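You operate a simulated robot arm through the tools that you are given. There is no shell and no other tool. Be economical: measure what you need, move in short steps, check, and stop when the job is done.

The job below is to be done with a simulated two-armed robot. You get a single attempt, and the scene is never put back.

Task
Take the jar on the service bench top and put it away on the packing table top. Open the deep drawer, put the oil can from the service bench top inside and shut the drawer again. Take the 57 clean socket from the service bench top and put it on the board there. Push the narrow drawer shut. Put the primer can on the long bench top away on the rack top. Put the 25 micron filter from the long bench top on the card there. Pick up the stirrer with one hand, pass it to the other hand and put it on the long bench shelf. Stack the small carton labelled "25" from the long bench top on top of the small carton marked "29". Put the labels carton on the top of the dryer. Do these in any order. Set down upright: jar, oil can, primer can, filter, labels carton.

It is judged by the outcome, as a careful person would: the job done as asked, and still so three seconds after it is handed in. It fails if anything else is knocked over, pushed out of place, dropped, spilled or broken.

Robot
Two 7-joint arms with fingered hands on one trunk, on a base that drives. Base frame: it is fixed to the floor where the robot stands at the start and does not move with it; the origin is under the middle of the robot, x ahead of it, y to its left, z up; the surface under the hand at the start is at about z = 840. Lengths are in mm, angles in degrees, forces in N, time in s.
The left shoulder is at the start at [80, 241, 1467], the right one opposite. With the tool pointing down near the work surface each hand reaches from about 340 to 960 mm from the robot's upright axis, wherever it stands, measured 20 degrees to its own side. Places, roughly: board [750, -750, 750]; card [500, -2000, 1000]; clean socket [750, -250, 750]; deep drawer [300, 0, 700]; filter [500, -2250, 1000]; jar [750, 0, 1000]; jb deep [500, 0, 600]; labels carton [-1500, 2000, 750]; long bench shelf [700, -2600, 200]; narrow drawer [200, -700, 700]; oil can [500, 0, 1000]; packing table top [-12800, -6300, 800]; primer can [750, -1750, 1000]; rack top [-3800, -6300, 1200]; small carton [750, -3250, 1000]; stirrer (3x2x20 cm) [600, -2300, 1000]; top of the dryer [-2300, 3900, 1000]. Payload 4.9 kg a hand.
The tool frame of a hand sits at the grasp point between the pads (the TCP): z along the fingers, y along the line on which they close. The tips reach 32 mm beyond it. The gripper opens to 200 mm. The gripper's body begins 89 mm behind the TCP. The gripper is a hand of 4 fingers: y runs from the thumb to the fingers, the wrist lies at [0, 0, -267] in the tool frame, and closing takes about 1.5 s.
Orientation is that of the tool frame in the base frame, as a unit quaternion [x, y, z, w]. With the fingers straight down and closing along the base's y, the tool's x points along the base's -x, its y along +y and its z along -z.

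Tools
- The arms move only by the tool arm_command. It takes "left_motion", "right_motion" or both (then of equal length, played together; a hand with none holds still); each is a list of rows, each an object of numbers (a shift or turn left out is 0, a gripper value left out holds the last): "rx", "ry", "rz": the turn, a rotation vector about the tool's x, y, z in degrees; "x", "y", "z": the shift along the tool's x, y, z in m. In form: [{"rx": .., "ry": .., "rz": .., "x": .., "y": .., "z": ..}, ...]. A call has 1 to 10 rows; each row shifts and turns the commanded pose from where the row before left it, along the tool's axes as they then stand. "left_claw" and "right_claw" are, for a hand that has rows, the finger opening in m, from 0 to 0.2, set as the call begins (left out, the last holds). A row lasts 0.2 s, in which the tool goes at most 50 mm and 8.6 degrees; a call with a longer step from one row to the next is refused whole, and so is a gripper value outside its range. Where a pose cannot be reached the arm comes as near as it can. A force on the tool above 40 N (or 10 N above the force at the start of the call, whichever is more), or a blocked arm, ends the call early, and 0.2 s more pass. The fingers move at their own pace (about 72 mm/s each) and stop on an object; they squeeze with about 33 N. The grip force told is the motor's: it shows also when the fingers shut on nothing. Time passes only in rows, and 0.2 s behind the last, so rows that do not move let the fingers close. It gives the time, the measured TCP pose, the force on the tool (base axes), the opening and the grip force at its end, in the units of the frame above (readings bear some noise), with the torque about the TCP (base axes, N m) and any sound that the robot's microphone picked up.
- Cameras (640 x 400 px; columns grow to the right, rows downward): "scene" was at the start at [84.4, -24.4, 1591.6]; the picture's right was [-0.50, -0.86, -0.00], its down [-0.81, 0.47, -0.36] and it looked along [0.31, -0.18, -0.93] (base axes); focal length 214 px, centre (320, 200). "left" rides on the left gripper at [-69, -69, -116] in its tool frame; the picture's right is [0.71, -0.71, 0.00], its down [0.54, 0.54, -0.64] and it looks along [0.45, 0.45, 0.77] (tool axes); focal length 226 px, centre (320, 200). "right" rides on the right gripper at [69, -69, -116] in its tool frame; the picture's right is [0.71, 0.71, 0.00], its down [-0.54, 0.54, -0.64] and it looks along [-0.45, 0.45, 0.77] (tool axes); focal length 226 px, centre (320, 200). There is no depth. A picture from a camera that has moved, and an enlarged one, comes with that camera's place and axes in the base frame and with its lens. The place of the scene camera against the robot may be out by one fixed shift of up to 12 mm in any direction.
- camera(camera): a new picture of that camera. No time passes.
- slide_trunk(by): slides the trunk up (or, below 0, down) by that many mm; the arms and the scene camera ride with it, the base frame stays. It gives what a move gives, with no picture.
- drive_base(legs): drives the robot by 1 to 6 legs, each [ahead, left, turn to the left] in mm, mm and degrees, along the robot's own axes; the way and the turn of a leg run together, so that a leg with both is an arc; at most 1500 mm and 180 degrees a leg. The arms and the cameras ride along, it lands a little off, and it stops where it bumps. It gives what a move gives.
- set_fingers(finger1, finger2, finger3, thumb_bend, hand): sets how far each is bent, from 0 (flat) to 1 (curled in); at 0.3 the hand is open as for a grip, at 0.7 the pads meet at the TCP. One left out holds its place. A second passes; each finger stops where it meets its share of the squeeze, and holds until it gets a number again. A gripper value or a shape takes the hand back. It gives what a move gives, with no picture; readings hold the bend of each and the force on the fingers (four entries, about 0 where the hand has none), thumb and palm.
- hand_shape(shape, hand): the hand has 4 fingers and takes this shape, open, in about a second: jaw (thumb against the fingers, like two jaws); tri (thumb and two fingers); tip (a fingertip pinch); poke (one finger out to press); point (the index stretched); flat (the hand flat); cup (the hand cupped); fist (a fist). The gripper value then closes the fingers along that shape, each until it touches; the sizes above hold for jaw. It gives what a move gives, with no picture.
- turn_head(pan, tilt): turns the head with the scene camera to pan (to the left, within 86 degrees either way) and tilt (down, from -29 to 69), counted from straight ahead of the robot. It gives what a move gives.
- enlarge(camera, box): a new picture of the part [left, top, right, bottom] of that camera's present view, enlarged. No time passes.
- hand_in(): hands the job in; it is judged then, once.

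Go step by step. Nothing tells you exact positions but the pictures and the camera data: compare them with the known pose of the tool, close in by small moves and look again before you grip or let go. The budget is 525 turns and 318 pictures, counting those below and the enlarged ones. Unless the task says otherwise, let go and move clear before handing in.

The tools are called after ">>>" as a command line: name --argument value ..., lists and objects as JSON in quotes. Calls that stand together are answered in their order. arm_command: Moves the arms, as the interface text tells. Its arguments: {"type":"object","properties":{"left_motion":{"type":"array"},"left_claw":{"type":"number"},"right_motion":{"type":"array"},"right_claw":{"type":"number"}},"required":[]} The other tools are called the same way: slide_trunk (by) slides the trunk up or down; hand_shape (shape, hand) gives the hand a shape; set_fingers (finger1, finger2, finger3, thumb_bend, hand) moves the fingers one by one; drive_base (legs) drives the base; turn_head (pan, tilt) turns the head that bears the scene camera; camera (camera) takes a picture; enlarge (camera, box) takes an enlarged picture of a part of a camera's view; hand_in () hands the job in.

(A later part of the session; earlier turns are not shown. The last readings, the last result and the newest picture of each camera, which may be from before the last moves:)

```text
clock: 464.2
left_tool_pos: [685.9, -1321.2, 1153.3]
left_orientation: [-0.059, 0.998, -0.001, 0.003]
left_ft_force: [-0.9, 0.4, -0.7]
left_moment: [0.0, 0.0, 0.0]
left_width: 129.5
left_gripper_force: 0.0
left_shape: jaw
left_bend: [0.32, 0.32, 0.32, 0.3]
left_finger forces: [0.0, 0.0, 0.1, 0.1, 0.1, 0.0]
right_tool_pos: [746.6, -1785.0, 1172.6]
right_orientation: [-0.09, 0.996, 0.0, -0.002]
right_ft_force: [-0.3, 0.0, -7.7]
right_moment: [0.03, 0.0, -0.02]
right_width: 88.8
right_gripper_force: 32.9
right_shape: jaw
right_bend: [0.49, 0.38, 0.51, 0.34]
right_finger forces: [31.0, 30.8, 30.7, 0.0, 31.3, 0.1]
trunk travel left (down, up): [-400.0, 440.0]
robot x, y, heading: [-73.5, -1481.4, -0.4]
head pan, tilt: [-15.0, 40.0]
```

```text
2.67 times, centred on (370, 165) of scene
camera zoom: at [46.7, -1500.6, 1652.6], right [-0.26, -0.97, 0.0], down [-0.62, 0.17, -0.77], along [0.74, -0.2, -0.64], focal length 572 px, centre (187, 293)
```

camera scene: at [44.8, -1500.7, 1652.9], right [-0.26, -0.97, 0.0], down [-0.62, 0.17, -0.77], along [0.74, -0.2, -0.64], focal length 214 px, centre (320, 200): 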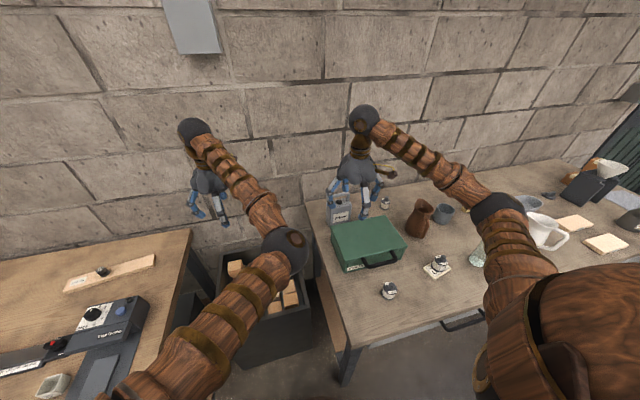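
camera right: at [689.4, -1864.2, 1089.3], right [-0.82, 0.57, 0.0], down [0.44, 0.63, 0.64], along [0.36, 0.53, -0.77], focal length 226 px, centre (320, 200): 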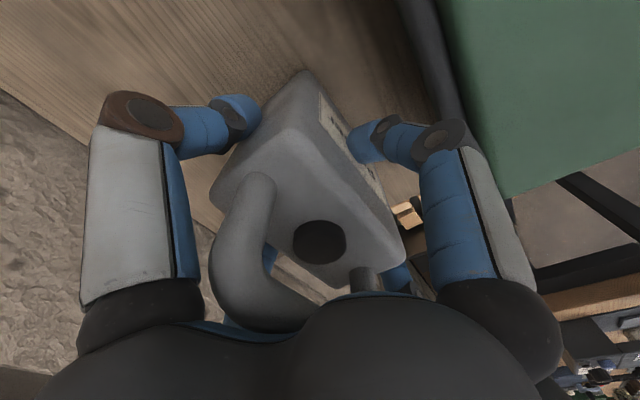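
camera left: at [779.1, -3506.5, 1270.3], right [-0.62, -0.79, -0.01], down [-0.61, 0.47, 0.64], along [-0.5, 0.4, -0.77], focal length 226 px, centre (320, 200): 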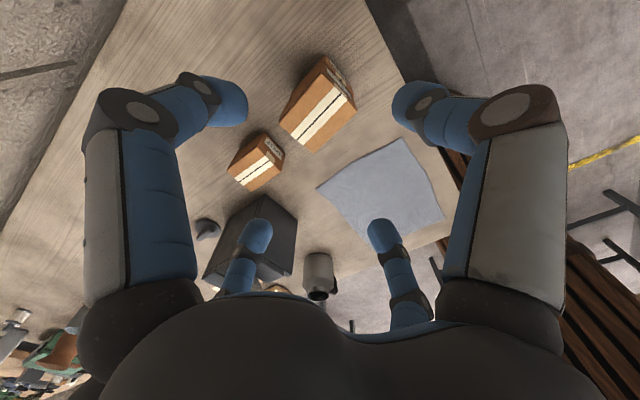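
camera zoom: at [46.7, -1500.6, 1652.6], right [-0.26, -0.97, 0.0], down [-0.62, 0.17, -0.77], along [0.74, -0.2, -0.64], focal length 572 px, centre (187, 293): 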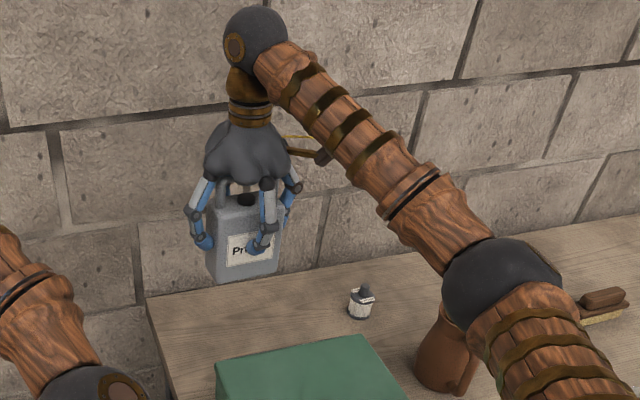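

Primer can is held firmly. Pull it in, back away, and go to the service bench for the jar with the left hand.

>>> arm_command --right_motion '[{"x": 0.04}, {"x": 0.04}, {"x": 0.04}, {"x": 0.03}]'

>>> drive_base --legs '[[-450, 0, 0], [0, 1450, 0]]'

>>> turn_head --pan 10 --tilt 40

>>> camera --camera "scene"

```text
clock: 465.2
left_tool_pos: [683.5, -1321.8, 1154.2]
left_orientation: [-0.059, 0.998, 0.001, 0.003]
left_ft_force: [-0.2, 0.5, -0.3]
left_moment: [0.0, -0.07, 0.01]
left_width: 129.7
left_gripper_force: 0.0
left_shape: jaw
left_bend: [0.32, 0.32, 0.32, 0.3]
left_finger forces: [0.1, 0.0, 0.0, 0.0, 0.1, 0.0]
right_tool_pos: [596.6, -1812.8, 1174.5]
right_orientation: [-0.09, 0.996, 0.0, -0.002]
right_ft_force: [-0.3, 0.6, -5.8]
right_moment: [0.01, -0.05, -0.04]
right_width: 88.8
right_gripper_force: 32.3
right_shape: jaw
right_bend: [0.49, 0.38, 0.51, 0.34]
right_finger forces: [31.2, 30.7, 31.0, 0.0, 31.6, 0.0]
trunk travel left (down, up): [-400.0, 440.0]
robot x, y, heading: [-75.4, -1481.8, -0.2]
head pan, tilt: [-15.0, 40.0]
```

```text
clock: 474.8
left_tool_pos: [281.8, 120.6, 1154.6]
left_orientation: [-0.039, 0.999, 0.0, 0.004]
left_ft_force: [-0.3, -0.2, 0.0]
left_moment: [0.0, 0.02, -0.01]
left_width: 129.4
left_gripper_force: 0.0
left_shape: jaw
left_bend: [0.32, 0.32, 0.32, 0.3]
left_finger forces: [0.0, 0.1, 0.1, 0.0, 0.0, 0.0]
right_tool_pos: [176.6, -367.1, 1175.3]
right_orientation: [-0.07, 0.998, 0.0, -0.003]
right_ft_force: [-0.1, -0.4, -7.0]
right_moment: [0.0, -0.04, 0.03]
right_width: 88.9
right_gripper_force: 33.3
right_shape: jaw
right_bend: [0.49, 0.38, 0.51, 0.34]
right_finger forces: [31.1, 30.7, 31.1, 0.1, 31.6, 0.1]
trunk travel left (down, up): [-400.0, 440.0]
robot x, y, heading: [-483.4, -8.6, -2.5]
head pan, tilt: [-15.0, 40.0]
```

```text
clock: 475.6
left_tool_pos: [282.8, 121.9, 1152.7]
left_orientation: [-0.04, 0.999, 0.0, 0.003]
left_ft_force: [-0.2, 0.1, 0.0]
left_moment: [0.03, -0.01, -0.03]
left_width: 129.4
left_gripper_force: 0.2
left_shape: jaw
left_bend: [0.32, 0.32, 0.32, 0.3]
left_finger forces: [0.0, 0.0, 0.0, 0.0, 0.1, 0.0]
right_tool_pos: [176.5, -367.4, 1174.0]
right_orientation: [-0.069, 0.998, 0.001, -0.003]
right_ft_force: [0.8, 0.9, -6.5]
right_moment: [0.04, -0.03, 0.02]
right_width: 89.3
right_gripper_force: 32.7
right_shape: jaw
right_bend: [0.49, 0.38, 0.51, 0.34]
right_finger forces: [31.1, 30.7, 31.1, 0.1, 31.4, 0.0]
trunk travel left (down, up): [-400.0, 440.0]
robot x, y, heading: [-475.4, -8.2, -2.3]
head pan, tilt: [10.0, 40.0]
```

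```text
81 pictures are left
camera scene: at [-359.6, 3.7, 1652.6], right [0.13, -0.99, 0.0], down [-0.64, -0.08, -0.77], along [0.76, 0.1, -0.64], focal length 214 px, centre (320, 200)
```

scene: 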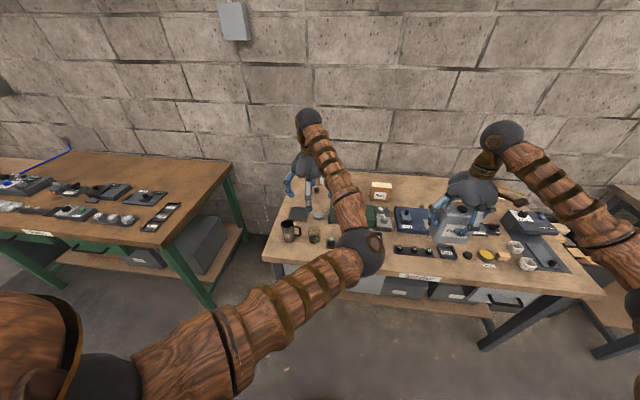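

>>> drive_base --legs '[[0, 0, 2.3], [480, 0, 0]]'

>>> camera --camera "left"

```text
clock: 478.9
left_tool_pos: [755.6, 153.0, 1154.0]
left_orientation: [-0.06, 0.998, -0.001, 0.004]
left_ft_force: [-0.7, -0.1, 0.8]
left_moment: [0.0, -0.02, -0.01]
left_width: 129.5
left_gripper_force: 0.1
left_shape: jaw
left_bend: [0.32, 0.32, 0.32, 0.3]
left_finger forces: [0.0, 0.1, 0.0, 0.1, 0.0, 0.0]
right_tool_pos: [671.5, -340.4, 1174.9]
right_orientation: [-0.09, 0.996, 0.0, -0.002]
right_ft_force: [-0.4, 0.3, -7.0]
right_moment: [0.01, 0.01, -0.01]
right_width: 89.0
right_gripper_force: 32.7
right_shape: jaw
right_bend: [0.49, 0.38, 0.51, 0.34]
right_finger forces: [31.1, 30.6, 31.0, 0.0, 31.4, 0.0]
trunk travel left (down, up): [-400.0, 440.0]
robot x, y, heading: [-4.2, -11.8, 0.1]
head pan, tilt: [10.0, 40.0]
```

```text
80 pictures are left
camera left: at [832.1, 91.1, 1270.2], right [-0.62, -0.79, -0.01], down [-0.61, 0.47, 0.64], along [-0.5, 0.4, -0.77], focal length 226 px, centre (320, 200)
```

left: 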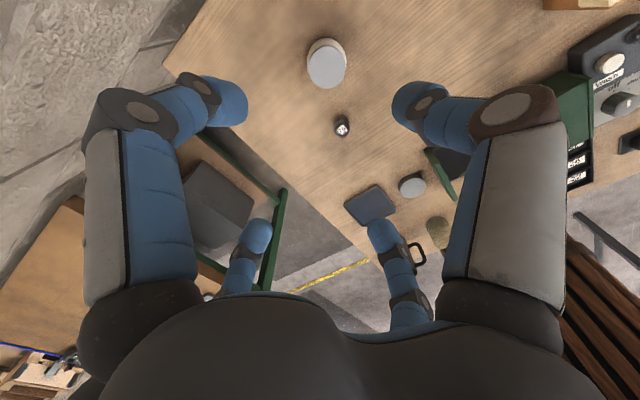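

>>> arm_command --left_motion '[{"x": -0.0115, "y": -0.0175}, {"x": -0.0115, "y": -0.0175}, {"z": 0.05}, {"z": 0.05}, {"z": 0.05}, {"z": 0.04}]' --left_claw 0.11

>>> camera --camera "left"

```text
clock: 480.3
left_tool_pos: [786.7, 120.9, 961.7]
left_orientation: [-0.06, 0.998, -0.001, 0.003]
left_ft_force: [0.7, 0.3, -0.4]
left_moment: [0.02, 0.04, -0.03]
left_width: 110.5
left_gripper_force: 0.1
left_shape: jaw
left_bend: [0.36, 0.36, 0.36, 0.34]
left_finger forces: [0.0, 0.0, 0.0, 0.1, 0.1, 0.0]
right_tool_pos: [671.8, -337.0, 1174.3]
right_orientation: [-0.091, 0.996, 0.001, -0.003]
right_ft_force: [0.6, 0.5, -6.9]
right_moment: [-0.01, -0.01, 0.02]
right_width: 88.9
right_gripper_force: 33.1
right_shape: jaw
right_bend: [0.49, 0.38, 0.51, 0.34]
right_finger forces: [31.1, 30.5, 31.1, 0.1, 31.5, 0.0]
trunk travel left (down, up): [-400.0, 440.0]
robot x, y, heading: [0.6, -6.8, 0.0]
head pan, tilt: [10.0, 40.0]
```

```text
79 pictures are left
camera left: at [862.7, 60.8, 1078.2], right [-0.62, -0.79, 0.0], down [-0.61, 0.47, 0.64], along [-0.5, 0.4, -0.77], focal length 226 px, centre (320, 200)
```

left: 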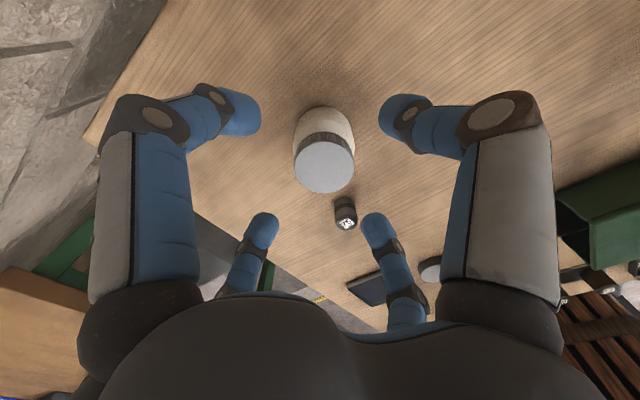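

>>> arm_command --left_motion '[{"x": 0.0075, "y": 0.003, "z": 0.03}, {"z": 0.03}, {"z": 0.018}]'

>>> arm_command --left_motion '[{}, {}, {}, {}, {}, {}]' --left_claw 0.03

>>> camera --camera "left"

```text
clock: 481.1
left_tool_pos: [778.3, 120.3, 886.0]
left_orientation: [-0.06, 0.998, 0.0, 0.005]
left_ft_force: [-0.5, -0.3, 0.1]
left_moment: [0.01, -0.04, -0.02]
left_width: 110.5
left_gripper_force: 0.1
left_shape: jaw
left_bend: [0.36, 0.36, 0.36, 0.34]
left_finger forces: [0.0, 0.0, 0.1, 0.0, 0.0, 0.0]
right_tool_pos: [671.3, -339.2, 1174.6]
right_orientation: [-0.09, 0.996, 0.002, -0.002]
right_ft_force: [-0.2, -0.7, -6.8]
right_moment: [0.01, -0.03, -0.03]
right_width: 89.0
right_gripper_force: 32.8
right_shape: jaw
right_bend: [0.49, 0.38, 0.51, 0.34]
right_finger forces: [31.1, 30.7, 31.1, 0.1, 31.5, 0.0]
trunk travel left (down, up): [-400.0, 440.0]
robot x, y, heading: [2.5, -9.8, -0.1]
head pan, tilt: [10.0, 40.0]
```

```text
clock: 482.5
left_tool_pos: [777.9, 121.0, 885.8]
left_orientation: [-0.06, 0.998, 0.001, 0.003]
left_ft_force: [-0.3, 0.6, -0.9]
left_moment: [0.01, 0.02, 0.01]
left_width: 52.5
left_gripper_force: 33.3
left_shape: jaw
left_bend: [0.5, 0.5, 0.51, 0.5]
left_finger forces: [29.7, 30.2, 28.7, 0.0, 29.5, 0.0]
right_tool_pos: [671.6, -338.4, 1173.3]
right_orientation: [-0.09, 0.996, 0.001, -0.002]
right_ft_force: [0.2, -1.4, -8.2]
right_moment: [0.01, -0.01, -0.02]
right_width: 88.9
right_gripper_force: 33.2
right_shape: jaw
right_bend: [0.49, 0.38, 0.51, 0.34]
right_finger forces: [31.1, 30.6, 31.1, 0.0, 31.6, 0.1]
trunk travel left (down, up): [-400.0, 440.0]
robot x, y, heading: [-1.1, -11.4, 0.0]
head pan, tilt: [10.0, 40.0]
```

```text
78 pictures are left
camera left: at [854.9, 59.5, 1001.9], right [-0.62, -0.79, 0.0], down [-0.61, 0.47, 0.64], along [-0.5, 0.4, -0.77], focal length 226 px, centre (320, 200)
```

left: 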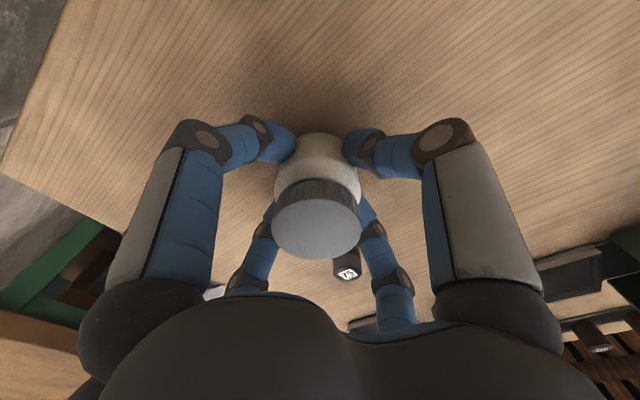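

Jar gripped. Lift, back off, and turn to face down the hall.

>>> arm_command --left_motion '[{"z": -0.03}, {"z": -0.05}, {"z": -0.05}, {"z": -0.05}, {"z": -0.05}, {"z": -0.04}]'

>>> drive_base --legs '[[-680, 0, 0], [0, 0, -90]]'

>>> turn_head --pan -25 --tilt 12

>>> camera --camera "scene"

```text
clock: 483.9
left_tool_pos: [776.2, 123.5, 1156.8]
left_orientation: [-0.061, 0.998, 0.001, 0.003]
left_ft_force: [-0.2, -0.1, -1.9]
left_moment: [-0.03, -0.01, -0.04]
left_width: 52.7
left_gripper_force: 32.5
left_shape: jaw
left_bend: [0.5, 0.5, 0.51, 0.5]
left_finger forces: [29.8, 30.3, 28.6, 0.1, 29.4, 0.0]
right_tool_pos: [670.9, -340.0, 1173.2]
right_orientation: [-0.09, 0.996, 0.001, -0.003]
right_ft_force: [-0.2, 1.0, -6.8]
right_moment: [0.04, -0.01, 0.01]
right_width: 88.9
right_gripper_force: 32.7
right_shape: jaw
right_bend: [0.49, 0.38, 0.51, 0.34]
right_finger forces: [31.1, 30.6, 31.0, 0.0, 31.4, 0.0]
trunk travel left (down, up): [-400.0, 440.0]
robot x, y, heading: [1.0, -11.5, 0.1]
head pan, tilt: [10.0, 40.0]
```

```text
clock: 491.5
left_tool_pos: [-556.7, -783.4, 1155.1]
left_orientation: [0.667, 0.745, -0.003, 0.001]
left_ft_force: [-0.1, -0.9, -1.9]
left_moment: [0.0, 0.01, 0.03]
left_width: 52.6
left_gripper_force: 33.0
left_shape: jaw
left_bend: [0.5, 0.5, 0.51, 0.5]
left_finger forces: [29.6, 30.2, 28.1, 0.1, 29.2, 0.0]
right_tool_pos: [-1019.2, -676.1, 1173.0]
right_orientation: [0.643, 0.766, 0.002, -0.002]
right_ft_force: [0.1, 0.2, -6.6]
right_moment: [-0.04, -0.02, -0.02]
right_width: 88.6
right_gripper_force: 33.0
right_shape: jaw
right_bend: [0.49, 0.38, 0.51, 0.34]
right_finger forces: [30.6, 29.3, 30.6, 0.0, 30.3, 0.0]
trunk travel left (down, up): [-400.0, 440.0]
robot x, y, heading: [-682.4, -8.3, -90.5]
head pan, tilt: [10.0, 40.0]
```

```text
clock: 492.5
left_tool_pos: [-557.1, -783.1, 1155.9]
left_orientation: [0.666, 0.746, -0.003, 0.002]
left_ft_force: [0.4, 0.2, -2.1]
left_moment: [0.04, -0.01, 0.0]
left_width: 52.6
left_gripper_force: 33.2
left_shape: jaw
left_bend: [0.5, 0.5, 0.51, 0.5]
left_finger forces: [29.7, 30.2, 28.2, 0.0, 29.3, 0.0]
right_tool_pos: [-1017.3, -676.6, 1173.8]
right_orientation: [0.643, 0.766, 0.002, -0.001]
right_ft_force: [0.3, -0.1, -7.2]
right_moment: [0.01, -0.06, -0.02]
right_width: 88.5
right_gripper_force: 32.7
right_shape: jaw
right_bend: [0.49, 0.38, 0.51, 0.34]
right_finger forces: [30.6, 29.3, 30.6, 0.1, 30.5, 0.0]
trunk travel left (down, up): [-400.0, 440.0]
robot x, y, heading: [-681.1, -8.5, -90.4]
head pan, tilt: [-25.0, 12.0]
```

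```text
77 pictures are left
camera scene: at [-718.7, -118.3, 1697.0], right [-0.9, 0.43, 0.0], down [0.09, 0.19, -0.98], along [-0.42, -0.88, -0.21], focal length 214 px, centre (320, 200)
```

scene: 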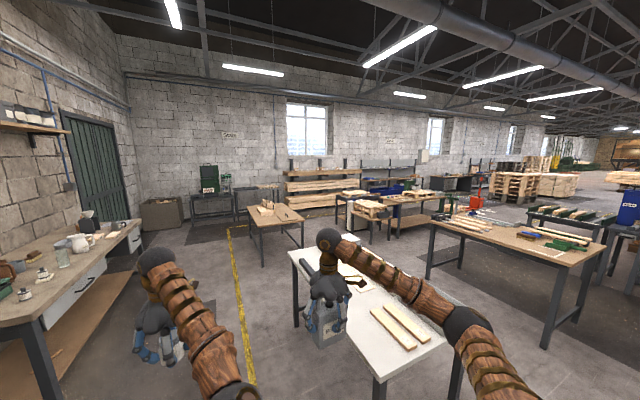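

>>> enlarge --camera "scene" --box '[260, 140, 420, 240]'

```text
4.00 times, centred on (340, 190) of scene
camera zoom: at [-718.7, -118.3, 1697.0], right [-0.9, 0.43, 0.0], down [0.09, 0.19, -0.98], along [-0.42, -0.88, -0.21], focal length 858 px, centre (240, 240)
```

zoom: 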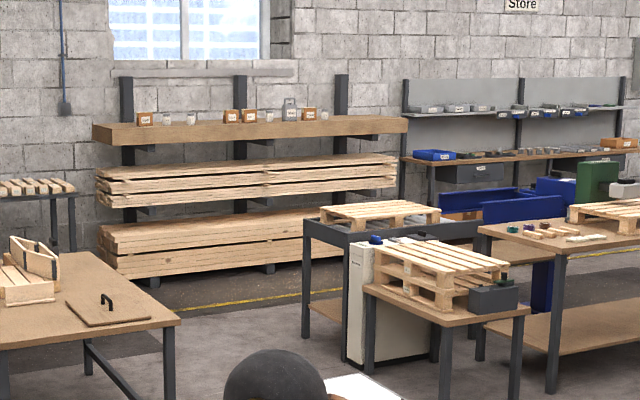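

The rack's top shelf is across the hall, with some items on it but free stretches. I'll drive down the aisle first.

>>> drive_base --legs '[[0, 130, 0.4], [1500, 0, 0], [1500, 0, 0], [1200, 0, 0]]'

>>> turn_head --pan -35 --tilt 22

>>> camera --camera "scene"

```text
clock: 513.7
left_tool_pos: [-520.0, -5019.6, 1155.9]
left_orientation: [0.679, 0.734, -0.003, 0.002]
left_ft_force: [0.2, -0.2, -1.9]
left_moment: [-0.01, 0.01, -0.01]
left_width: 52.8
left_gripper_force: 33.2
left_shape: jaw
left_bend: [0.5, 0.5, 0.51, 0.5]
left_finger forces: [29.7, 30.3, 28.2, 0.0, 29.4, 0.0]
right_tool_pos: [-977.9, -4896.2, 1174.0]
right_orientation: [0.656, 0.755, 0.003, -0.001]
right_ft_force: [0.5, -0.3, -6.2]
right_moment: [-0.01, -0.04, -0.02]
right_width: 88.5
right_gripper_force: 33.6
right_shape: jaw
right_bend: [0.49, 0.38, 0.51, 0.34]
right_finger forces: [30.7, 29.6, 30.6, 0.0, 30.6, 0.0]
trunk travel left (down, up): [-400.0, 440.0]
robot x, y, heading: [-618.2, -4238.1, -92.2]
head pan, tilt: [-25.0, 12.0]
```

```text
clock: 514.4
left_tool_pos: [-519.1, -5019.3, 1155.6]
left_orientation: [0.679, 0.734, -0.003, 0.003]
left_ft_force: [-0.6, -0.1, -1.4]
left_moment: [0.04, 0.0, 0.04]
left_width: 52.8
left_gripper_force: 33.0
left_shape: jaw
left_bend: [0.5, 0.5, 0.51, 0.5]
left_finger forces: [29.7, 30.4, 28.1, 0.0, 29.4, 0.0]
right_tool_pos: [-976.1, -4896.2, 1174.2]
right_orientation: [0.657, 0.754, 0.003, -0.001]
right_ft_force: [0.5, 0.6, -6.3]
right_moment: [0.02, 0.0, -0.01]
right_width: 88.8
right_gripper_force: 32.8
right_shape: jaw
right_bend: [0.49, 0.38, 0.51, 0.34]
right_finger forces: [30.6, 29.6, 30.6, 0.0, 30.4, 0.0]
trunk travel left (down, up): [-400.0, 440.0]
robot x, y, heading: [-623.2, -4239.2, -92.5]
head pan, tilt: [-35.0, 22.0]
```

```text
75 pictures are left
camera scene: at [-672.4, -4340.4, 1680.8], right [-0.79, 0.61, 0.0], down [0.23, 0.3, -0.93], along [-0.56, -0.74, -0.38], focal length 214 px, centre (320, 200)
```

scene: 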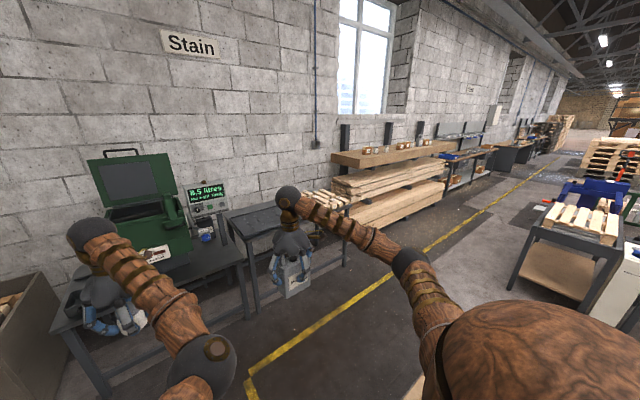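

A clear lane runs along the yellow line in front of the rack. Straighten, advance a little, and strafe right toward the rack.

>>> drive_base --legs '[[600, 0, 2.5], [0, -1450, 0], [0, -1000, 0]]'

>>> turn_head --pan -10 --tilt 22

>>> camera --camera "scene"

```text
clock: 529.2
left_tool_pos: [-2937.4, -5584.1, 1155.7]
left_orientation: [0.672, 0.741, -0.003, 0.002]
left_ft_force: [0.6, 0.1, -2.1]
left_moment: [0.02, 0.03, 0.0]
left_width: 52.6
left_gripper_force: 33.0
left_shape: jaw
left_bend: [0.5, 0.5, 0.51, 0.5]
left_finger forces: [29.7, 30.2, 28.1, 0.0, 29.4, 0.1]
right_tool_pos: [-3398.0, -5469.3, 1173.0]
right_orientation: [0.65, 0.76, 0.003, -0.002]
right_ft_force: [0.8, 0.6, -6.8]
right_moment: [0.0, -0.02, -0.01]
right_width: 88.6
right_gripper_force: 33.3
right_shape: jaw
right_bend: [0.49, 0.38, 0.51, 0.34]
right_finger forces: [30.7, 29.4, 30.7, 0.0, 30.4, 0.0]
trunk travel left (down, up): [-400.0, 440.0]
robot x, y, heading: [-3049.8, -4806.5, -91.3]
head pan, tilt: [-35.0, 22.0]
```

```text
clock: 530.1
left_tool_pos: [-2938.7, -5584.3, 1155.8]
left_orientation: [0.672, 0.74, -0.002, 0.003]
left_ft_force: [-0.5, -0.5, -2.4]
left_moment: [0.0, 0.0, 0.0]
left_width: 52.4
left_gripper_force: 32.6
left_shape: jaw
left_bend: [0.5, 0.5, 0.51, 0.5]
left_finger forces: [29.8, 30.3, 28.1, 0.1, 29.4, 0.0]
right_tool_pos: [-3397.9, -5468.1, 1173.4]
right_orientation: [0.65, 0.76, 0.003, -0.001]
right_ft_force: [-0.3, -0.9, -7.2]
right_moment: [-0.02, -0.02, -0.04]
right_width: 88.1
right_gripper_force: 32.7
right_shape: jaw
right_bend: [0.49, 0.38, 0.51, 0.34]
right_finger forces: [30.7, 29.5, 30.7, 0.0, 30.4, 0.1]
trunk travel left (down, up): [-400.0, 440.0]
robot x, y, heading: [-3050.1, -4809.3, -91.4]
head pan, tilt: [-10.0, 22.0]
```

```text
74 pictures are left
camera scene: at [-3066.4, -4923.8, 1680.7], right [-0.98, 0.2, 0.0], down [0.07, 0.37, -0.93], along [-0.18, -0.91, -0.38], focal length 214 px, centre (320, 200)
```

scene: 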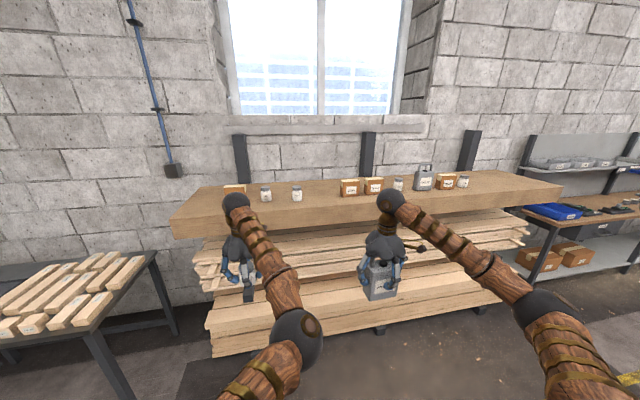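

>>> enlarge --camera "scene" --box '[200, 150, 360, 250]'

>>> enlarge --camera "scene" --box '[320, 150, 480, 250]'

```text
4.00 times, centred on (280, 200) of scene
camera zoom: at [-3066.4, -4923.8, 1680.7], right [-0.98, 0.2, 0.0], down [0.07, 0.37, -0.93], along [-0.18, -0.91, -0.38], focal length 858 px, centre (480, 200)
```

zoom: 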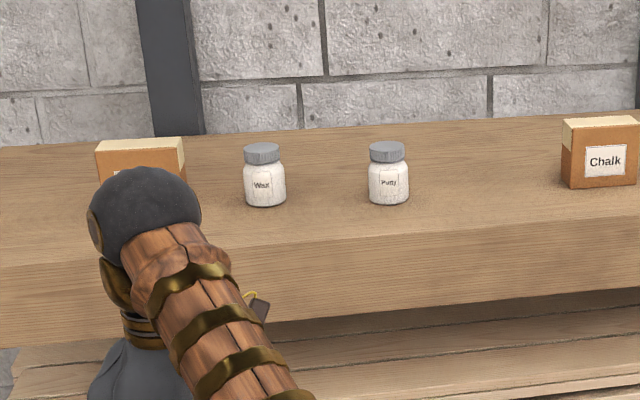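

```text
4.00 times, centred on (400, 200) of scene
camera zoom: at [-3066.4, -4923.8, 1680.7], right [-0.98, 0.2, 0.0], down [0.07, 0.37, -0.93], along [-0.18, -0.91, -0.38], focal length 858 px, centre (0, 200)
```

zoom: 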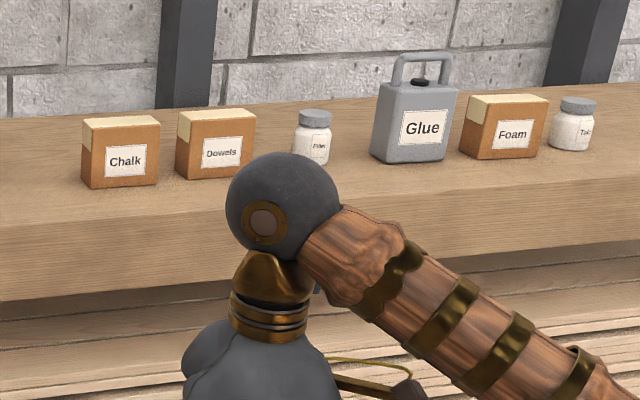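

There is a good gap between the "Putty" jar and "Chalk" box, near [-3297,-6060] on the shelf (z≈1215). Raise the trunk and move in.

>>> slide_trunk --by 270

>>> drive_base --legs '[[0, 115, 0], [500, 0, 0]]'

>>> turn_head --pan -10 --tilt 40

>>> camera --camera "scene"

>>> camera --camera "right"

```text
clock: 532.9
left_tool_pos: [-2938.4, -5584.1, 1425.8]
left_orientation: [0.672, 0.74, -0.002, 0.003]
left_ft_force: [0.7, -0.4, -2.4]
left_moment: [-0.01, 0.03, 0.01]
left_width: 52.5
left_gripper_force: 33.4
left_shape: jaw
left_bend: [0.5, 0.5, 0.51, 0.5]
left_finger forces: [29.8, 30.3, 28.2, 0.1, 29.4, 0.1]
right_tool_pos: [-3398.3, -5469.3, 1443.8]
right_orientation: [0.65, 0.76, 0.002, -0.002]
right_ft_force: [0.2, -0.1, -6.3]
right_moment: [-0.03, -0.04, -0.01]
right_width: 88.5
right_gripper_force: 32.4
right_shape: jaw
right_bend: [0.49, 0.38, 0.51, 0.34]
right_finger forces: [30.7, 29.5, 30.7, 0.0, 30.4, 0.1]
trunk travel left (down, up): [-670.0, 170.0]
robot x, y, heading: [-3052.1, -4801.6, -91.2]
head pan, tilt: [-10.0, 22.0]
```

```text
clock: 536.6
left_tool_pos: [-2836.4, -6083.0, 1426.6]
left_orientation: [0.672, 0.74, -0.004, 0.003]
left_ft_force: [0.7, 0.4, -1.5]
left_moment: [-0.01, 0.04, 0.01]
left_width: 52.6
left_gripper_force: 33.1
left_shape: jaw
left_bend: [0.5, 0.5, 0.51, 0.5]
left_finger forces: [29.7, 30.3, 28.2, 0.0, 29.6, 0.1]
right_tool_pos: [-3295.1, -5967.0, 1445.4]
right_orientation: [0.649, 0.761, 0.002, -0.001]
right_ft_force: [-0.2, 0.0, -6.7]
right_moment: [-0.03, -0.03, -0.01]
right_width: 88.5
right_gripper_force: 33.0
right_shape: jaw
right_bend: [0.49, 0.38, 0.51, 0.34]
right_finger forces: [30.9, 29.6, 30.7, 0.0, 30.5, 0.1]
trunk travel left (down, up): [-670.0, 170.0]
robot x, y, heading: [-2949.4, -5305.9, -91.3]
head pan, tilt: [-10.0, 22.0]
```

```text
clock: 537.4
left_tool_pos: [-2835.4, -6085.5, 1426.1]
left_orientation: [0.672, 0.74, -0.002, 0.002]
left_ft_force: [-0.7, 0.6, -1.8]
left_moment: [0.01, 0.0, -0.01]
left_width: 52.4
left_gripper_force: 33.1
left_shape: jaw
left_bend: [0.5, 0.5, 0.51, 0.5]
left_finger forces: [29.7, 30.3, 28.1, 0.1, 29.5, 0.0]
right_tool_pos: [-3295.3, -5968.9, 1442.7]
right_orientation: [0.649, 0.761, 0.002, -0.001]
right_ft_force: [-0.7, 0.2, -6.8]
right_moment: [0.01, -0.01, -0.06]
right_width: 88.8
right_gripper_force: 33.4
right_shape: jaw
right_bend: [0.49, 0.38, 0.51, 0.34]
right_finger forces: [30.8, 29.6, 30.7, 0.1, 30.5, 0.0]
trunk travel left (down, up): [-670.0, 170.0]
robot x, y, heading: [-2954.1, -5306.8, -91.5]
head pan, tilt: [-10.0, 40.0]
```

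```text
71 pictures are left
camera scene: at [-2962.6, -5417.2, 1922.7], right [-0.98, 0.2, 0.0], down [0.13, 0.63, -0.77], along [-0.15, -0.75, -0.64], focal length 214 px, centre (320, 200)
```

scene: 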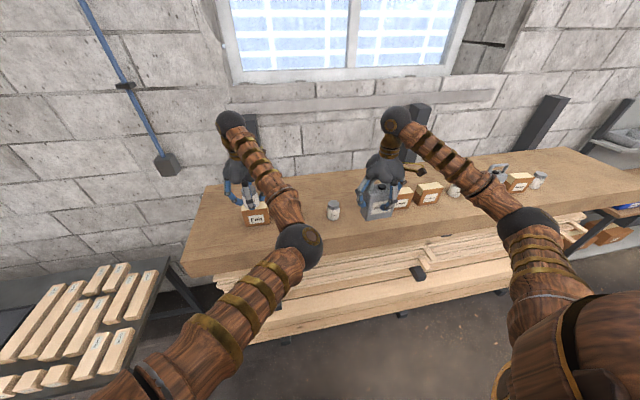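

```text
70 pictures are left
camera right: at [-3376.1, -5912.7, 1559.5], right [0.59, 0.81, 0.0], down [0.62, -0.45, 0.64], along [0.52, -0.37, -0.77], focal length 226 px, centre (320, 200)
```

right: 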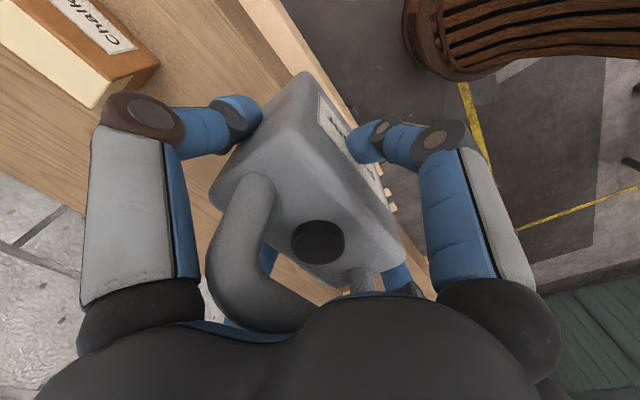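

>>> drive_base --legs '[[100, -18, 0]]'

>>> arm_command --right_motion '[{"z": 0.03}, {"z": 0.03}, {"z": 0.02}]'

>>> camera --camera "right"

>>> enlarge --camera "scene" --box '[290, 150, 470, 280]'

```text
clock: 538.6
left_tool_pos: [-2853.2, -6171.2, 1433.1]
left_orientation: [0.672, 0.74, -0.007, 0.005]
left_ft_force: [1.1, 0.8, -1.3]
left_moment: [-0.13, 0.02, -0.03]
left_width: 52.6
left_gripper_force: 33.0
left_shape: jaw
left_bend: [0.5, 0.5, 0.51, 0.5]
left_finger forces: [29.7, 30.3, 28.3, 0.0, 29.5, 0.0]
right_tool_pos: [-3312.7, -6055.8, 1450.4]
right_orientation: [0.649, 0.761, -0.002, 0.001]
right_ft_force: [-0.4, 1.3, -5.3]
right_moment: [-0.14, 0.01, 0.0]
right_width: 88.6
right_gripper_force: 33.4
right_shape: jaw
right_bend: [0.49, 0.38, 0.51, 0.34]
right_finger forces: [31.1, 29.7, 30.6, 0.1, 30.7, 0.0]
trunk travel left (down, up): [-670.0, 170.0]
robot x, y, heading: [-2971.8, -5405.0, -91.6]
head pan, tilt: [-10.0, 40.0]
```

```text
clock: 539.4
left_tool_pos: [-2855.7, -6179.6, 1428.4]
left_orientation: [0.672, 0.741, -0.003, 0.003]
left_ft_force: [-0.4, 0.5, -2.4]
left_moment: [-0.01, -0.03, -0.01]
left_width: 52.5
left_gripper_force: 32.6
left_shape: jaw
left_bend: [0.5, 0.5, 0.51, 0.5]
left_finger forces: [29.8, 30.2, 28.2, 0.0, 29.5, 0.0]
right_tool_pos: [-3314.8, -6065.4, 1364.4]
right_orientation: [0.649, 0.761, 0.002, -0.001]
right_ft_force: [0.5, 0.7, -6.7]
right_moment: [0.0, -0.02, 0.01]
right_width: 88.8
right_gripper_force: 33.1
right_shape: jaw
right_bend: [0.49, 0.38, 0.51, 0.34]
right_finger forces: [30.9, 29.3, 30.6, 0.0, 30.4, 0.0]
trunk travel left (down, up): [-670.0, 170.0]
robot x, y, heading: [-2973.2, -5400.4, -91.4]
head pan, tilt: [-10.0, 40.0]
```

```text
69 pictures are left
camera right: at [-3395.6, -6007.4, 1479.9], right [0.59, 0.81, 0.0], down [0.62, -0.45, 0.64], along [0.52, -0.37, -0.77], focal length 226 px, centre (320, 200)
```

right: 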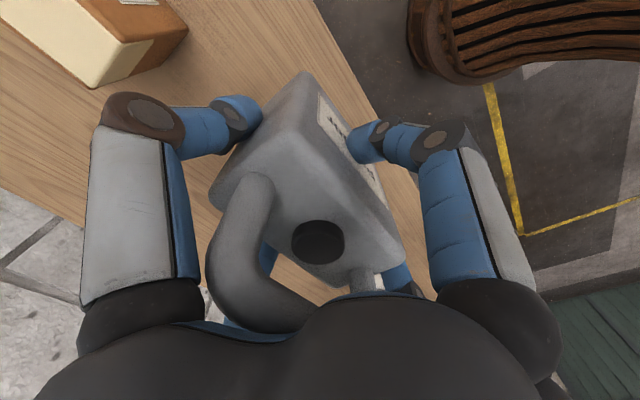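

```text
3.08 times, centred on (380, 215) of scene
camera zoom: at [-2983.1, -5510.4, 1922.9], right [-0.98, 0.2, 0.0], down [0.13, 0.63, -0.77], along [-0.15, -0.75, -0.64], focal length 660 px, centre (135, 154)
```

zoom: 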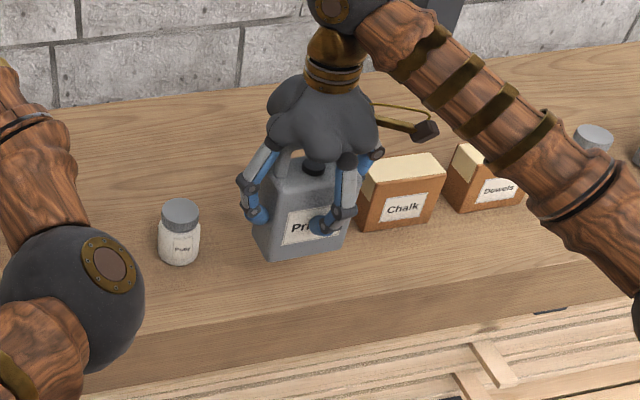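

>>> arm_command --right_motion '[{"x": -0.004, "y": 0.0247}, {"z": 0.02}, {"z": 0.012}, {"z": 0.006}, {"z": 0.005}, {"z": 0.004}, {"z": 0.004}, {"z": 0.004}, {"z": 0.004}]'

>>> enlarge --camera "scene" --box '[290, 150, 470, 280]'

```text
clock: 541.4
left_tool_pos: [-2856.0, -6182.6, 1426.0]
left_orientation: [0.672, 0.741, -0.003, 0.002]
left_ft_force: [0.0, 0.2, -2.5]
left_moment: [0.01, -0.01, 0.0]
left_width: 52.3
left_gripper_force: 33.3
left_shape: jaw
left_bend: [0.5, 0.5, 0.51, 0.5]
left_finger forces: [29.8, 30.4, 28.2, 0.0, 29.4, 0.0]
right_tool_pos: [-3292.4, -6064.5, 1305.2]
right_orientation: [0.649, 0.761, 0.002, -0.002]
right_ft_force: [-0.3, 0.0, -6.9]
right_moment: [-0.03, -0.02, 0.0]
right_width: 88.2
right_gripper_force: 33.2
right_shape: jaw
right_bend: [0.49, 0.38, 0.51, 0.34]
right_finger forces: [30.7, 29.5, 30.7, 0.0, 30.4, 0.1]
trunk travel left (down, up): [-670.0, 170.0]
robot x, y, heading: [-2972.2, -5405.1, -91.3]
head pan, tilt: [-10.0, 40.0]
```

```text
3.08 times, centred on (380, 215) of scene
camera zoom: at [-2983.4, -5513.8, 1922.6], right [-0.98, 0.2, 0.0], down [0.13, 0.63, -0.77], along [-0.15, -0.75, -0.64], focal length 660 px, centre (135, 154)
```

zoom: 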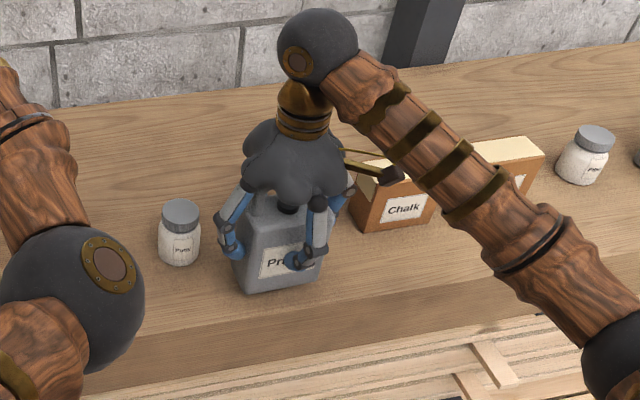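

>>> arm_command --right_motion '[{"z": 0.005}, {"z": 0.005}, {"z": 0.005}, {"z": 0.005}, {"z": 0.005}, {"z": 0.005}, {"z": 0.005}, {"z": 0.005}, {"z": 0.005}, {"z": 0.005}]'

>>> enlarge --camera "scene" --box '[290, 150, 470, 280]'

```text
clock: 542.4
left_tool_pos: [-2854.3, -6178.4, 1428.7]
left_orientation: [0.671, 0.742, -0.005, 0.002]
left_ft_force: [-0.6, 0.5, -1.6]
left_moment: [-0.01, 0.0, 0.0]
left_width: 52.8
left_gripper_force: 33.0
left_shape: jaw
left_bend: [0.5, 0.5, 0.51, 0.5]
left_finger forces: [29.8, 30.3, 28.2, 0.0, 29.6, 0.1]
right_tool_pos: [-3289.6, -6065.8, 1292.8]
right_orientation: [0.648, 0.761, -0.004, 0.002]
right_ft_force: [4.5, 4.6, 26.1]
right_moment: [0.87, 0.6, -0.24]
right_width: 88.6
right_gripper_force: 33.4
right_shape: jaw
right_bend: [0.49, 0.37, 0.52, 0.34]
right_finger forces: [37.2, 43.4, 31.0, 0.0, 39.5, 0.0]
trunk travel left (down, up): [-670.0, 170.0]
robot x, y, heading: [-2970.3, -5402.0, -91.3]
head pan, tilt: [-10.0, 40.0]
stopped in row 5 (right hand): the force on the tool passed its limit at 48 N (the readings are from after the stop); the commanded pose is now the measured one
```

```text
3.08 times, centred on (380, 215) of scene
camera zoom: at [-2981.3, -5510.6, 1923.1], right [-0.98, 0.2, 0.0], down [0.13, 0.63, -0.77], along [-0.15, -0.75, -0.64], focal length 660 px, centre (135, 154)
```

zoom: 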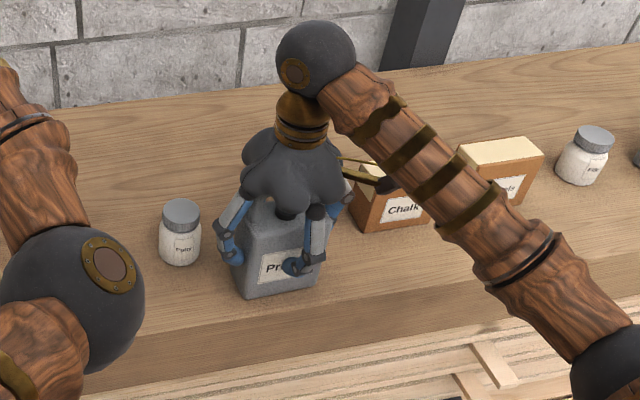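

On the shelf. Ease, release, and lift straight up.

>>> arm_command --right_motion '[{"z": -0.003}, {}, {}, {}, {}]' --right_claw 0.125

>>> arm_command --right_motion '[{"z": -0.02}, {"z": -0.03}, {"z": -0.04}, {"z": -0.04}]'

>>> enlarge --camera "scene" --box '[290, 150, 470, 280]'

```text
clock: 543.6
left_tool_pos: [-2854.8, -6180.2, 1427.6]
left_orientation: [0.671, 0.741, -0.004, 0.003]
left_ft_force: [-0.1, 0.4, -2.8]
left_moment: [-0.02, -0.02, -0.01]
left_width: 52.4
left_gripper_force: 33.1
left_shape: jaw
left_bend: [0.5, 0.5, 0.51, 0.5]
left_finger forces: [29.7, 30.3, 28.3, 0.0, 29.4, 0.0]
right_tool_pos: [-3292.0, -6067.5, 1292.9]
right_orientation: [0.649, 0.761, -0.003, 0.0]
right_ft_force: [3.7, 2.3, 7.2]
right_moment: [-0.13, 0.14, 0.05]
right_width: 124.5
right_gripper_force: 0.1
right_shape: jaw
right_bend: [0.33, 0.33, 0.33, 0.31]
right_finger forces: [0.0, 10.5, 0.1, 0.0, 4.7, 0.0]
trunk travel left (down, up): [-670.0, 170.0]
robot x, y, heading: [-2975.9, -5404.6, -91.5]
head pan, tilt: [-10.0, 40.0]
```

```text
clock: 544.6
left_tool_pos: [-2855.7, -6181.1, 1426.2]
left_orientation: [0.671, 0.741, -0.003, 0.002]
left_ft_force: [0.2, -0.2, -1.1]
left_moment: [-0.01, 0.0, 0.03]
left_width: 52.7
left_gripper_force: 33.4
left_shape: jaw
left_bend: [0.5, 0.5, 0.51, 0.5]
left_finger forces: [29.8, 30.2, 28.1, 0.0, 29.5, 0.1]
right_tool_pos: [-3289.4, -6066.3, 1421.8]
right_orientation: [0.65, 0.76, -0.002, 0.0]
right_ft_force: [-0.8, 0.0, 0.6]
right_moment: [-0.01, 0.0, -0.04]
right_width: 124.6
right_gripper_force: 0.0
right_shape: jaw
right_bend: [0.33, 0.33, 0.33, 0.31]
right_finger forces: [0.0, 0.1, 0.1, 0.0, 0.0, 0.0]
trunk travel left (down, up): [-670.0, 170.0]
robot x, y, heading: [-2972.5, -5404.1, -91.5]
head pan, tilt: [-10.0, 40.0]
```

```text
3.08 times, centred on (380, 215) of scene
camera zoom: at [-2983.1, -5513.4, 1922.5], right [-0.98, 0.2, 0.0], down [0.13, 0.63, -0.77], along [-0.15, -0.75, -0.64], focal length 660 px, centre (135, 154)
```

zoom: 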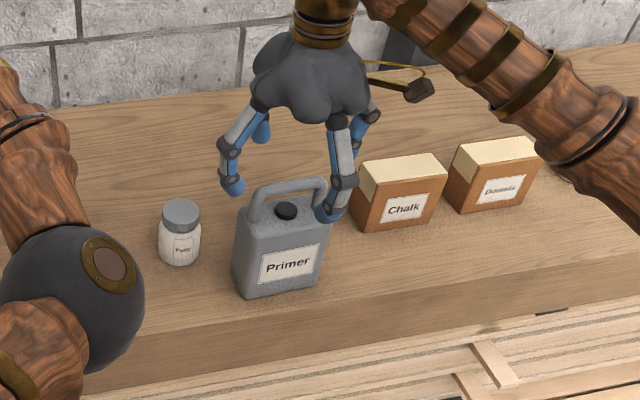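

The primer can stands upright on the rack. Back off and turn toward the packing area.

>>> arm_command --right_motion '[{"z": -0.03}, {"z": -0.03}]'

>>> drive_base --legs '[[-500, 0, 1.5], [0, 0, -88]]'

>>> slide_trunk --by -200

>>> turn_head --pan 0 --tilt 15

>>> camera --camera "scene"

```text
clock: 545.2
left_tool_pos: [-2855.3, -6180.6, 1427.0]
left_orientation: [0.671, 0.742, -0.004, 0.003]
left_ft_force: [0.4, 0.6, -2.1]
left_moment: [-0.01, 0.04, 0.01]
left_width: 52.3
left_gripper_force: 32.9
left_shape: jaw
left_bend: [0.5, 0.5, 0.51, 0.5]
left_finger forces: [29.8, 30.3, 28.2, 0.0, 29.4, 0.1]
right_tool_pos: [-3290.3, -6064.4, 1483.8]
right_orientation: [0.649, 0.761, -0.001, 0.001]
right_ft_force: [-0.3, 0.4, 0.2]
right_moment: [0.03, 0.02, 0.05]
right_width: 124.9
right_gripper_force: 0.2
right_shape: jaw
right_bend: [0.33, 0.33, 0.33, 0.31]
right_finger forces: [0.1, 0.0, 0.1, 0.1, 0.0, 0.0]
trunk travel left (down, up): [-670.0, 170.0]
robot x, y, heading: [-2971.5, -5402.1, -91.5]
head pan, tilt: [-10.0, 40.0]
```

```text
clock: 551.9
left_tool_pos: [-3736.5, -5069.4, 1425.7]
left_orientation: [0.997, 0.079, -0.004, -0.001]
left_ft_force: [0.1, -0.1, -1.8]
left_moment: [-0.01, -0.03, 0.0]
left_width: 52.5
left_gripper_force: 32.1
left_shape: jaw
left_bend: [0.5, 0.5, 0.51, 0.5]
left_finger forces: [29.6, 30.2, 27.6, 0.0, 29.4, 0.0]
right_tool_pos: [-3648.5, -4627.0, 1482.3]
right_orientation: [0.994, 0.109, -0.002, 0.0]
right_ft_force: [0.0, -0.2, -1.2]
right_moment: [0.02, -0.01, -0.01]
right_width: 124.5
right_gripper_force: 0.1
right_shape: jaw
right_bend: [0.33, 0.33, 0.33, 0.31]
right_finger forces: [0.0, 0.0, 0.0, 0.1, 0.0, 0.1]
trunk travel left (down, up): [-670.0, 170.0]
robot x, y, heading: [-2969.4, -4900.6, -177.4]
head pan, tilt: [-10.0, 40.0]
```

```text
clock: 554.1
left_tool_pos: [-3736.4, -5067.8, 1226.5]
left_orientation: [0.997, 0.079, -0.004, 0.0]
left_ft_force: [0.1, 0.3, -1.9]
left_moment: [0.01, -0.01, 0.02]
left_width: 52.3
left_gripper_force: 33.3
left_shape: jaw
left_bend: [0.5, 0.5, 0.51, 0.5]
left_finger forces: [29.7, 30.2, 27.6, 0.0, 29.3, 0.0]
right_tool_pos: [-3646.0, -4626.3, 1279.7]
right_orientation: [0.994, 0.109, -0.002, -0.001]
right_ft_force: [-0.1, 0.6, 0.5]
right_moment: [0.0, 0.0, -0.02]
right_width: 124.6
right_gripper_force: 0.0
right_shape: jaw
right_bend: [0.33, 0.33, 0.33, 0.31]
right_finger forces: [0.1, 0.0, 0.0, 0.0, 0.1, 0.0]
trunk travel left (down, up): [-470.0, 370.0]
robot x, y, heading: [-2965.9, -4900.7, -177.7]
head pan, tilt: [-10.0, 40.0]
```

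```text
clock: 555.0
left_tool_pos: [-3736.9, -5067.6, 1227.0]
left_orientation: [0.997, 0.079, -0.004, -0.001]
left_ft_force: [-0.6, -0.1, -2.3]
left_moment: [0.01, -0.03, -0.04]
left_width: 52.1
left_gripper_force: 33.2
left_shape: jaw
left_bend: [0.5, 0.5, 0.51, 0.5]
left_finger forces: [29.7, 30.2, 27.6, 0.0, 29.3, 0.1]
right_tool_pos: [-3646.9, -4626.0, 1281.8]
right_orientation: [0.994, 0.11, -0.002, -0.001]
right_ft_force: [0.5, -0.3, 0.1]
right_moment: [0.0, 0.0, 0.0]
right_width: 124.7
right_gripper_force: 0.0
right_shape: jaw
right_bend: [0.33, 0.33, 0.33, 0.31]
right_finger forces: [0.0, 0.0, 0.0, 0.0, 0.1, 0.1]
trunk travel left (down, up): [-470.0, 370.0]
robot x, y, heading: [-2967.8, -4907.6, -177.9]
head pan, tilt: [0.0, 15.0]
```

```text
64 pictures are left
camera scene: at [-3085.3, -4905.7, 1762.1], right [-0.04, 1.0, 0.0], down [0.26, 0.01, -0.97], along [-0.96, -0.04, -0.26], focal length 214 px, centre (320, 200)
```

scene: 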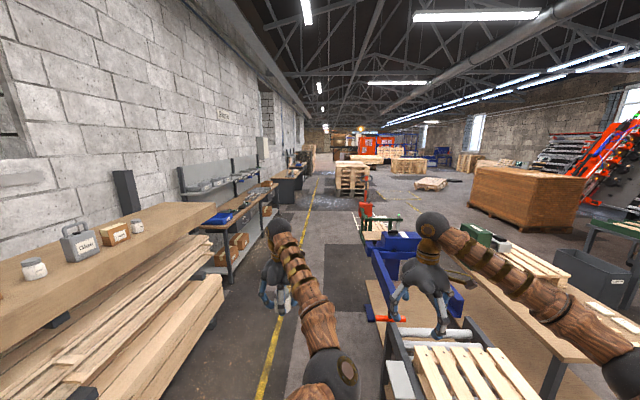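

The lane along the yellow line is clear. Shift left off the machines and drive down it.

>>> drive_base --legs '[[0, 330, -2], [1500, 0, 0], [1500, 0, 0], [1200, 0, 0]]'

>>> camera --camera "scene"

```text
clock: 577.0
left_tool_pos: [-7955.2, -5364.7, 1226.8]
left_orientation: [0.998, 0.065, -0.004, -0.001]
left_ft_force: [0.8, 0.3, -2.0]
left_moment: [-0.01, 0.0, 0.03]
left_width: 52.7
left_gripper_force: 33.1
left_shape: jaw
left_bend: [0.5, 0.5, 0.51, 0.5]
left_finger forces: [29.6, 30.3, 27.7, 0.0, 29.3, 0.0]
right_tool_pos: [-7854.4, -4925.0, 1281.9]
right_orientation: [0.996, 0.094, -0.002, -0.001]
right_ft_force: [0.8, 1.0, 0.1]
right_moment: [0.0, -0.01, 0.0]
right_width: 124.9
right_gripper_force: 0.0
right_shape: jaw
right_bend: [0.33, 0.33, 0.33, 0.31]
right_finger forces: [0.1, 0.0, 0.0, 0.0, 0.1, 0.1]
trunk travel left (down, up): [-470.0, 370.0]
robot x, y, heading: [-7183.2, -5226.0, -179.4]
head pan, tilt: [0.0, 15.0]
```

```text
63 pictures are left
camera scene: at [-7299.0, -5221.3, 1762.3], right [-0.01, 1.0, 0.0], down [0.26, 0.0, -0.97], along [-0.97, -0.01, -0.26], focal length 214 px, centre (320, 200)
```

scene: 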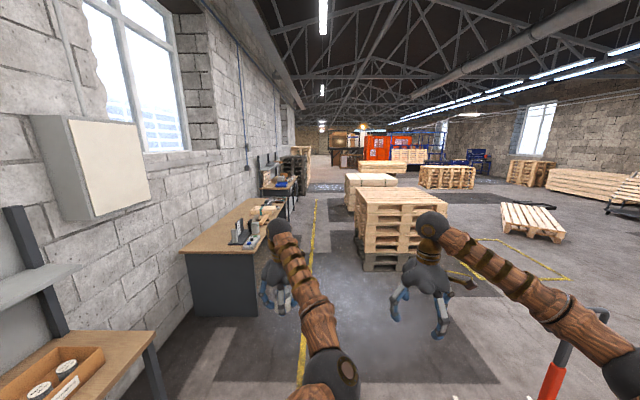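

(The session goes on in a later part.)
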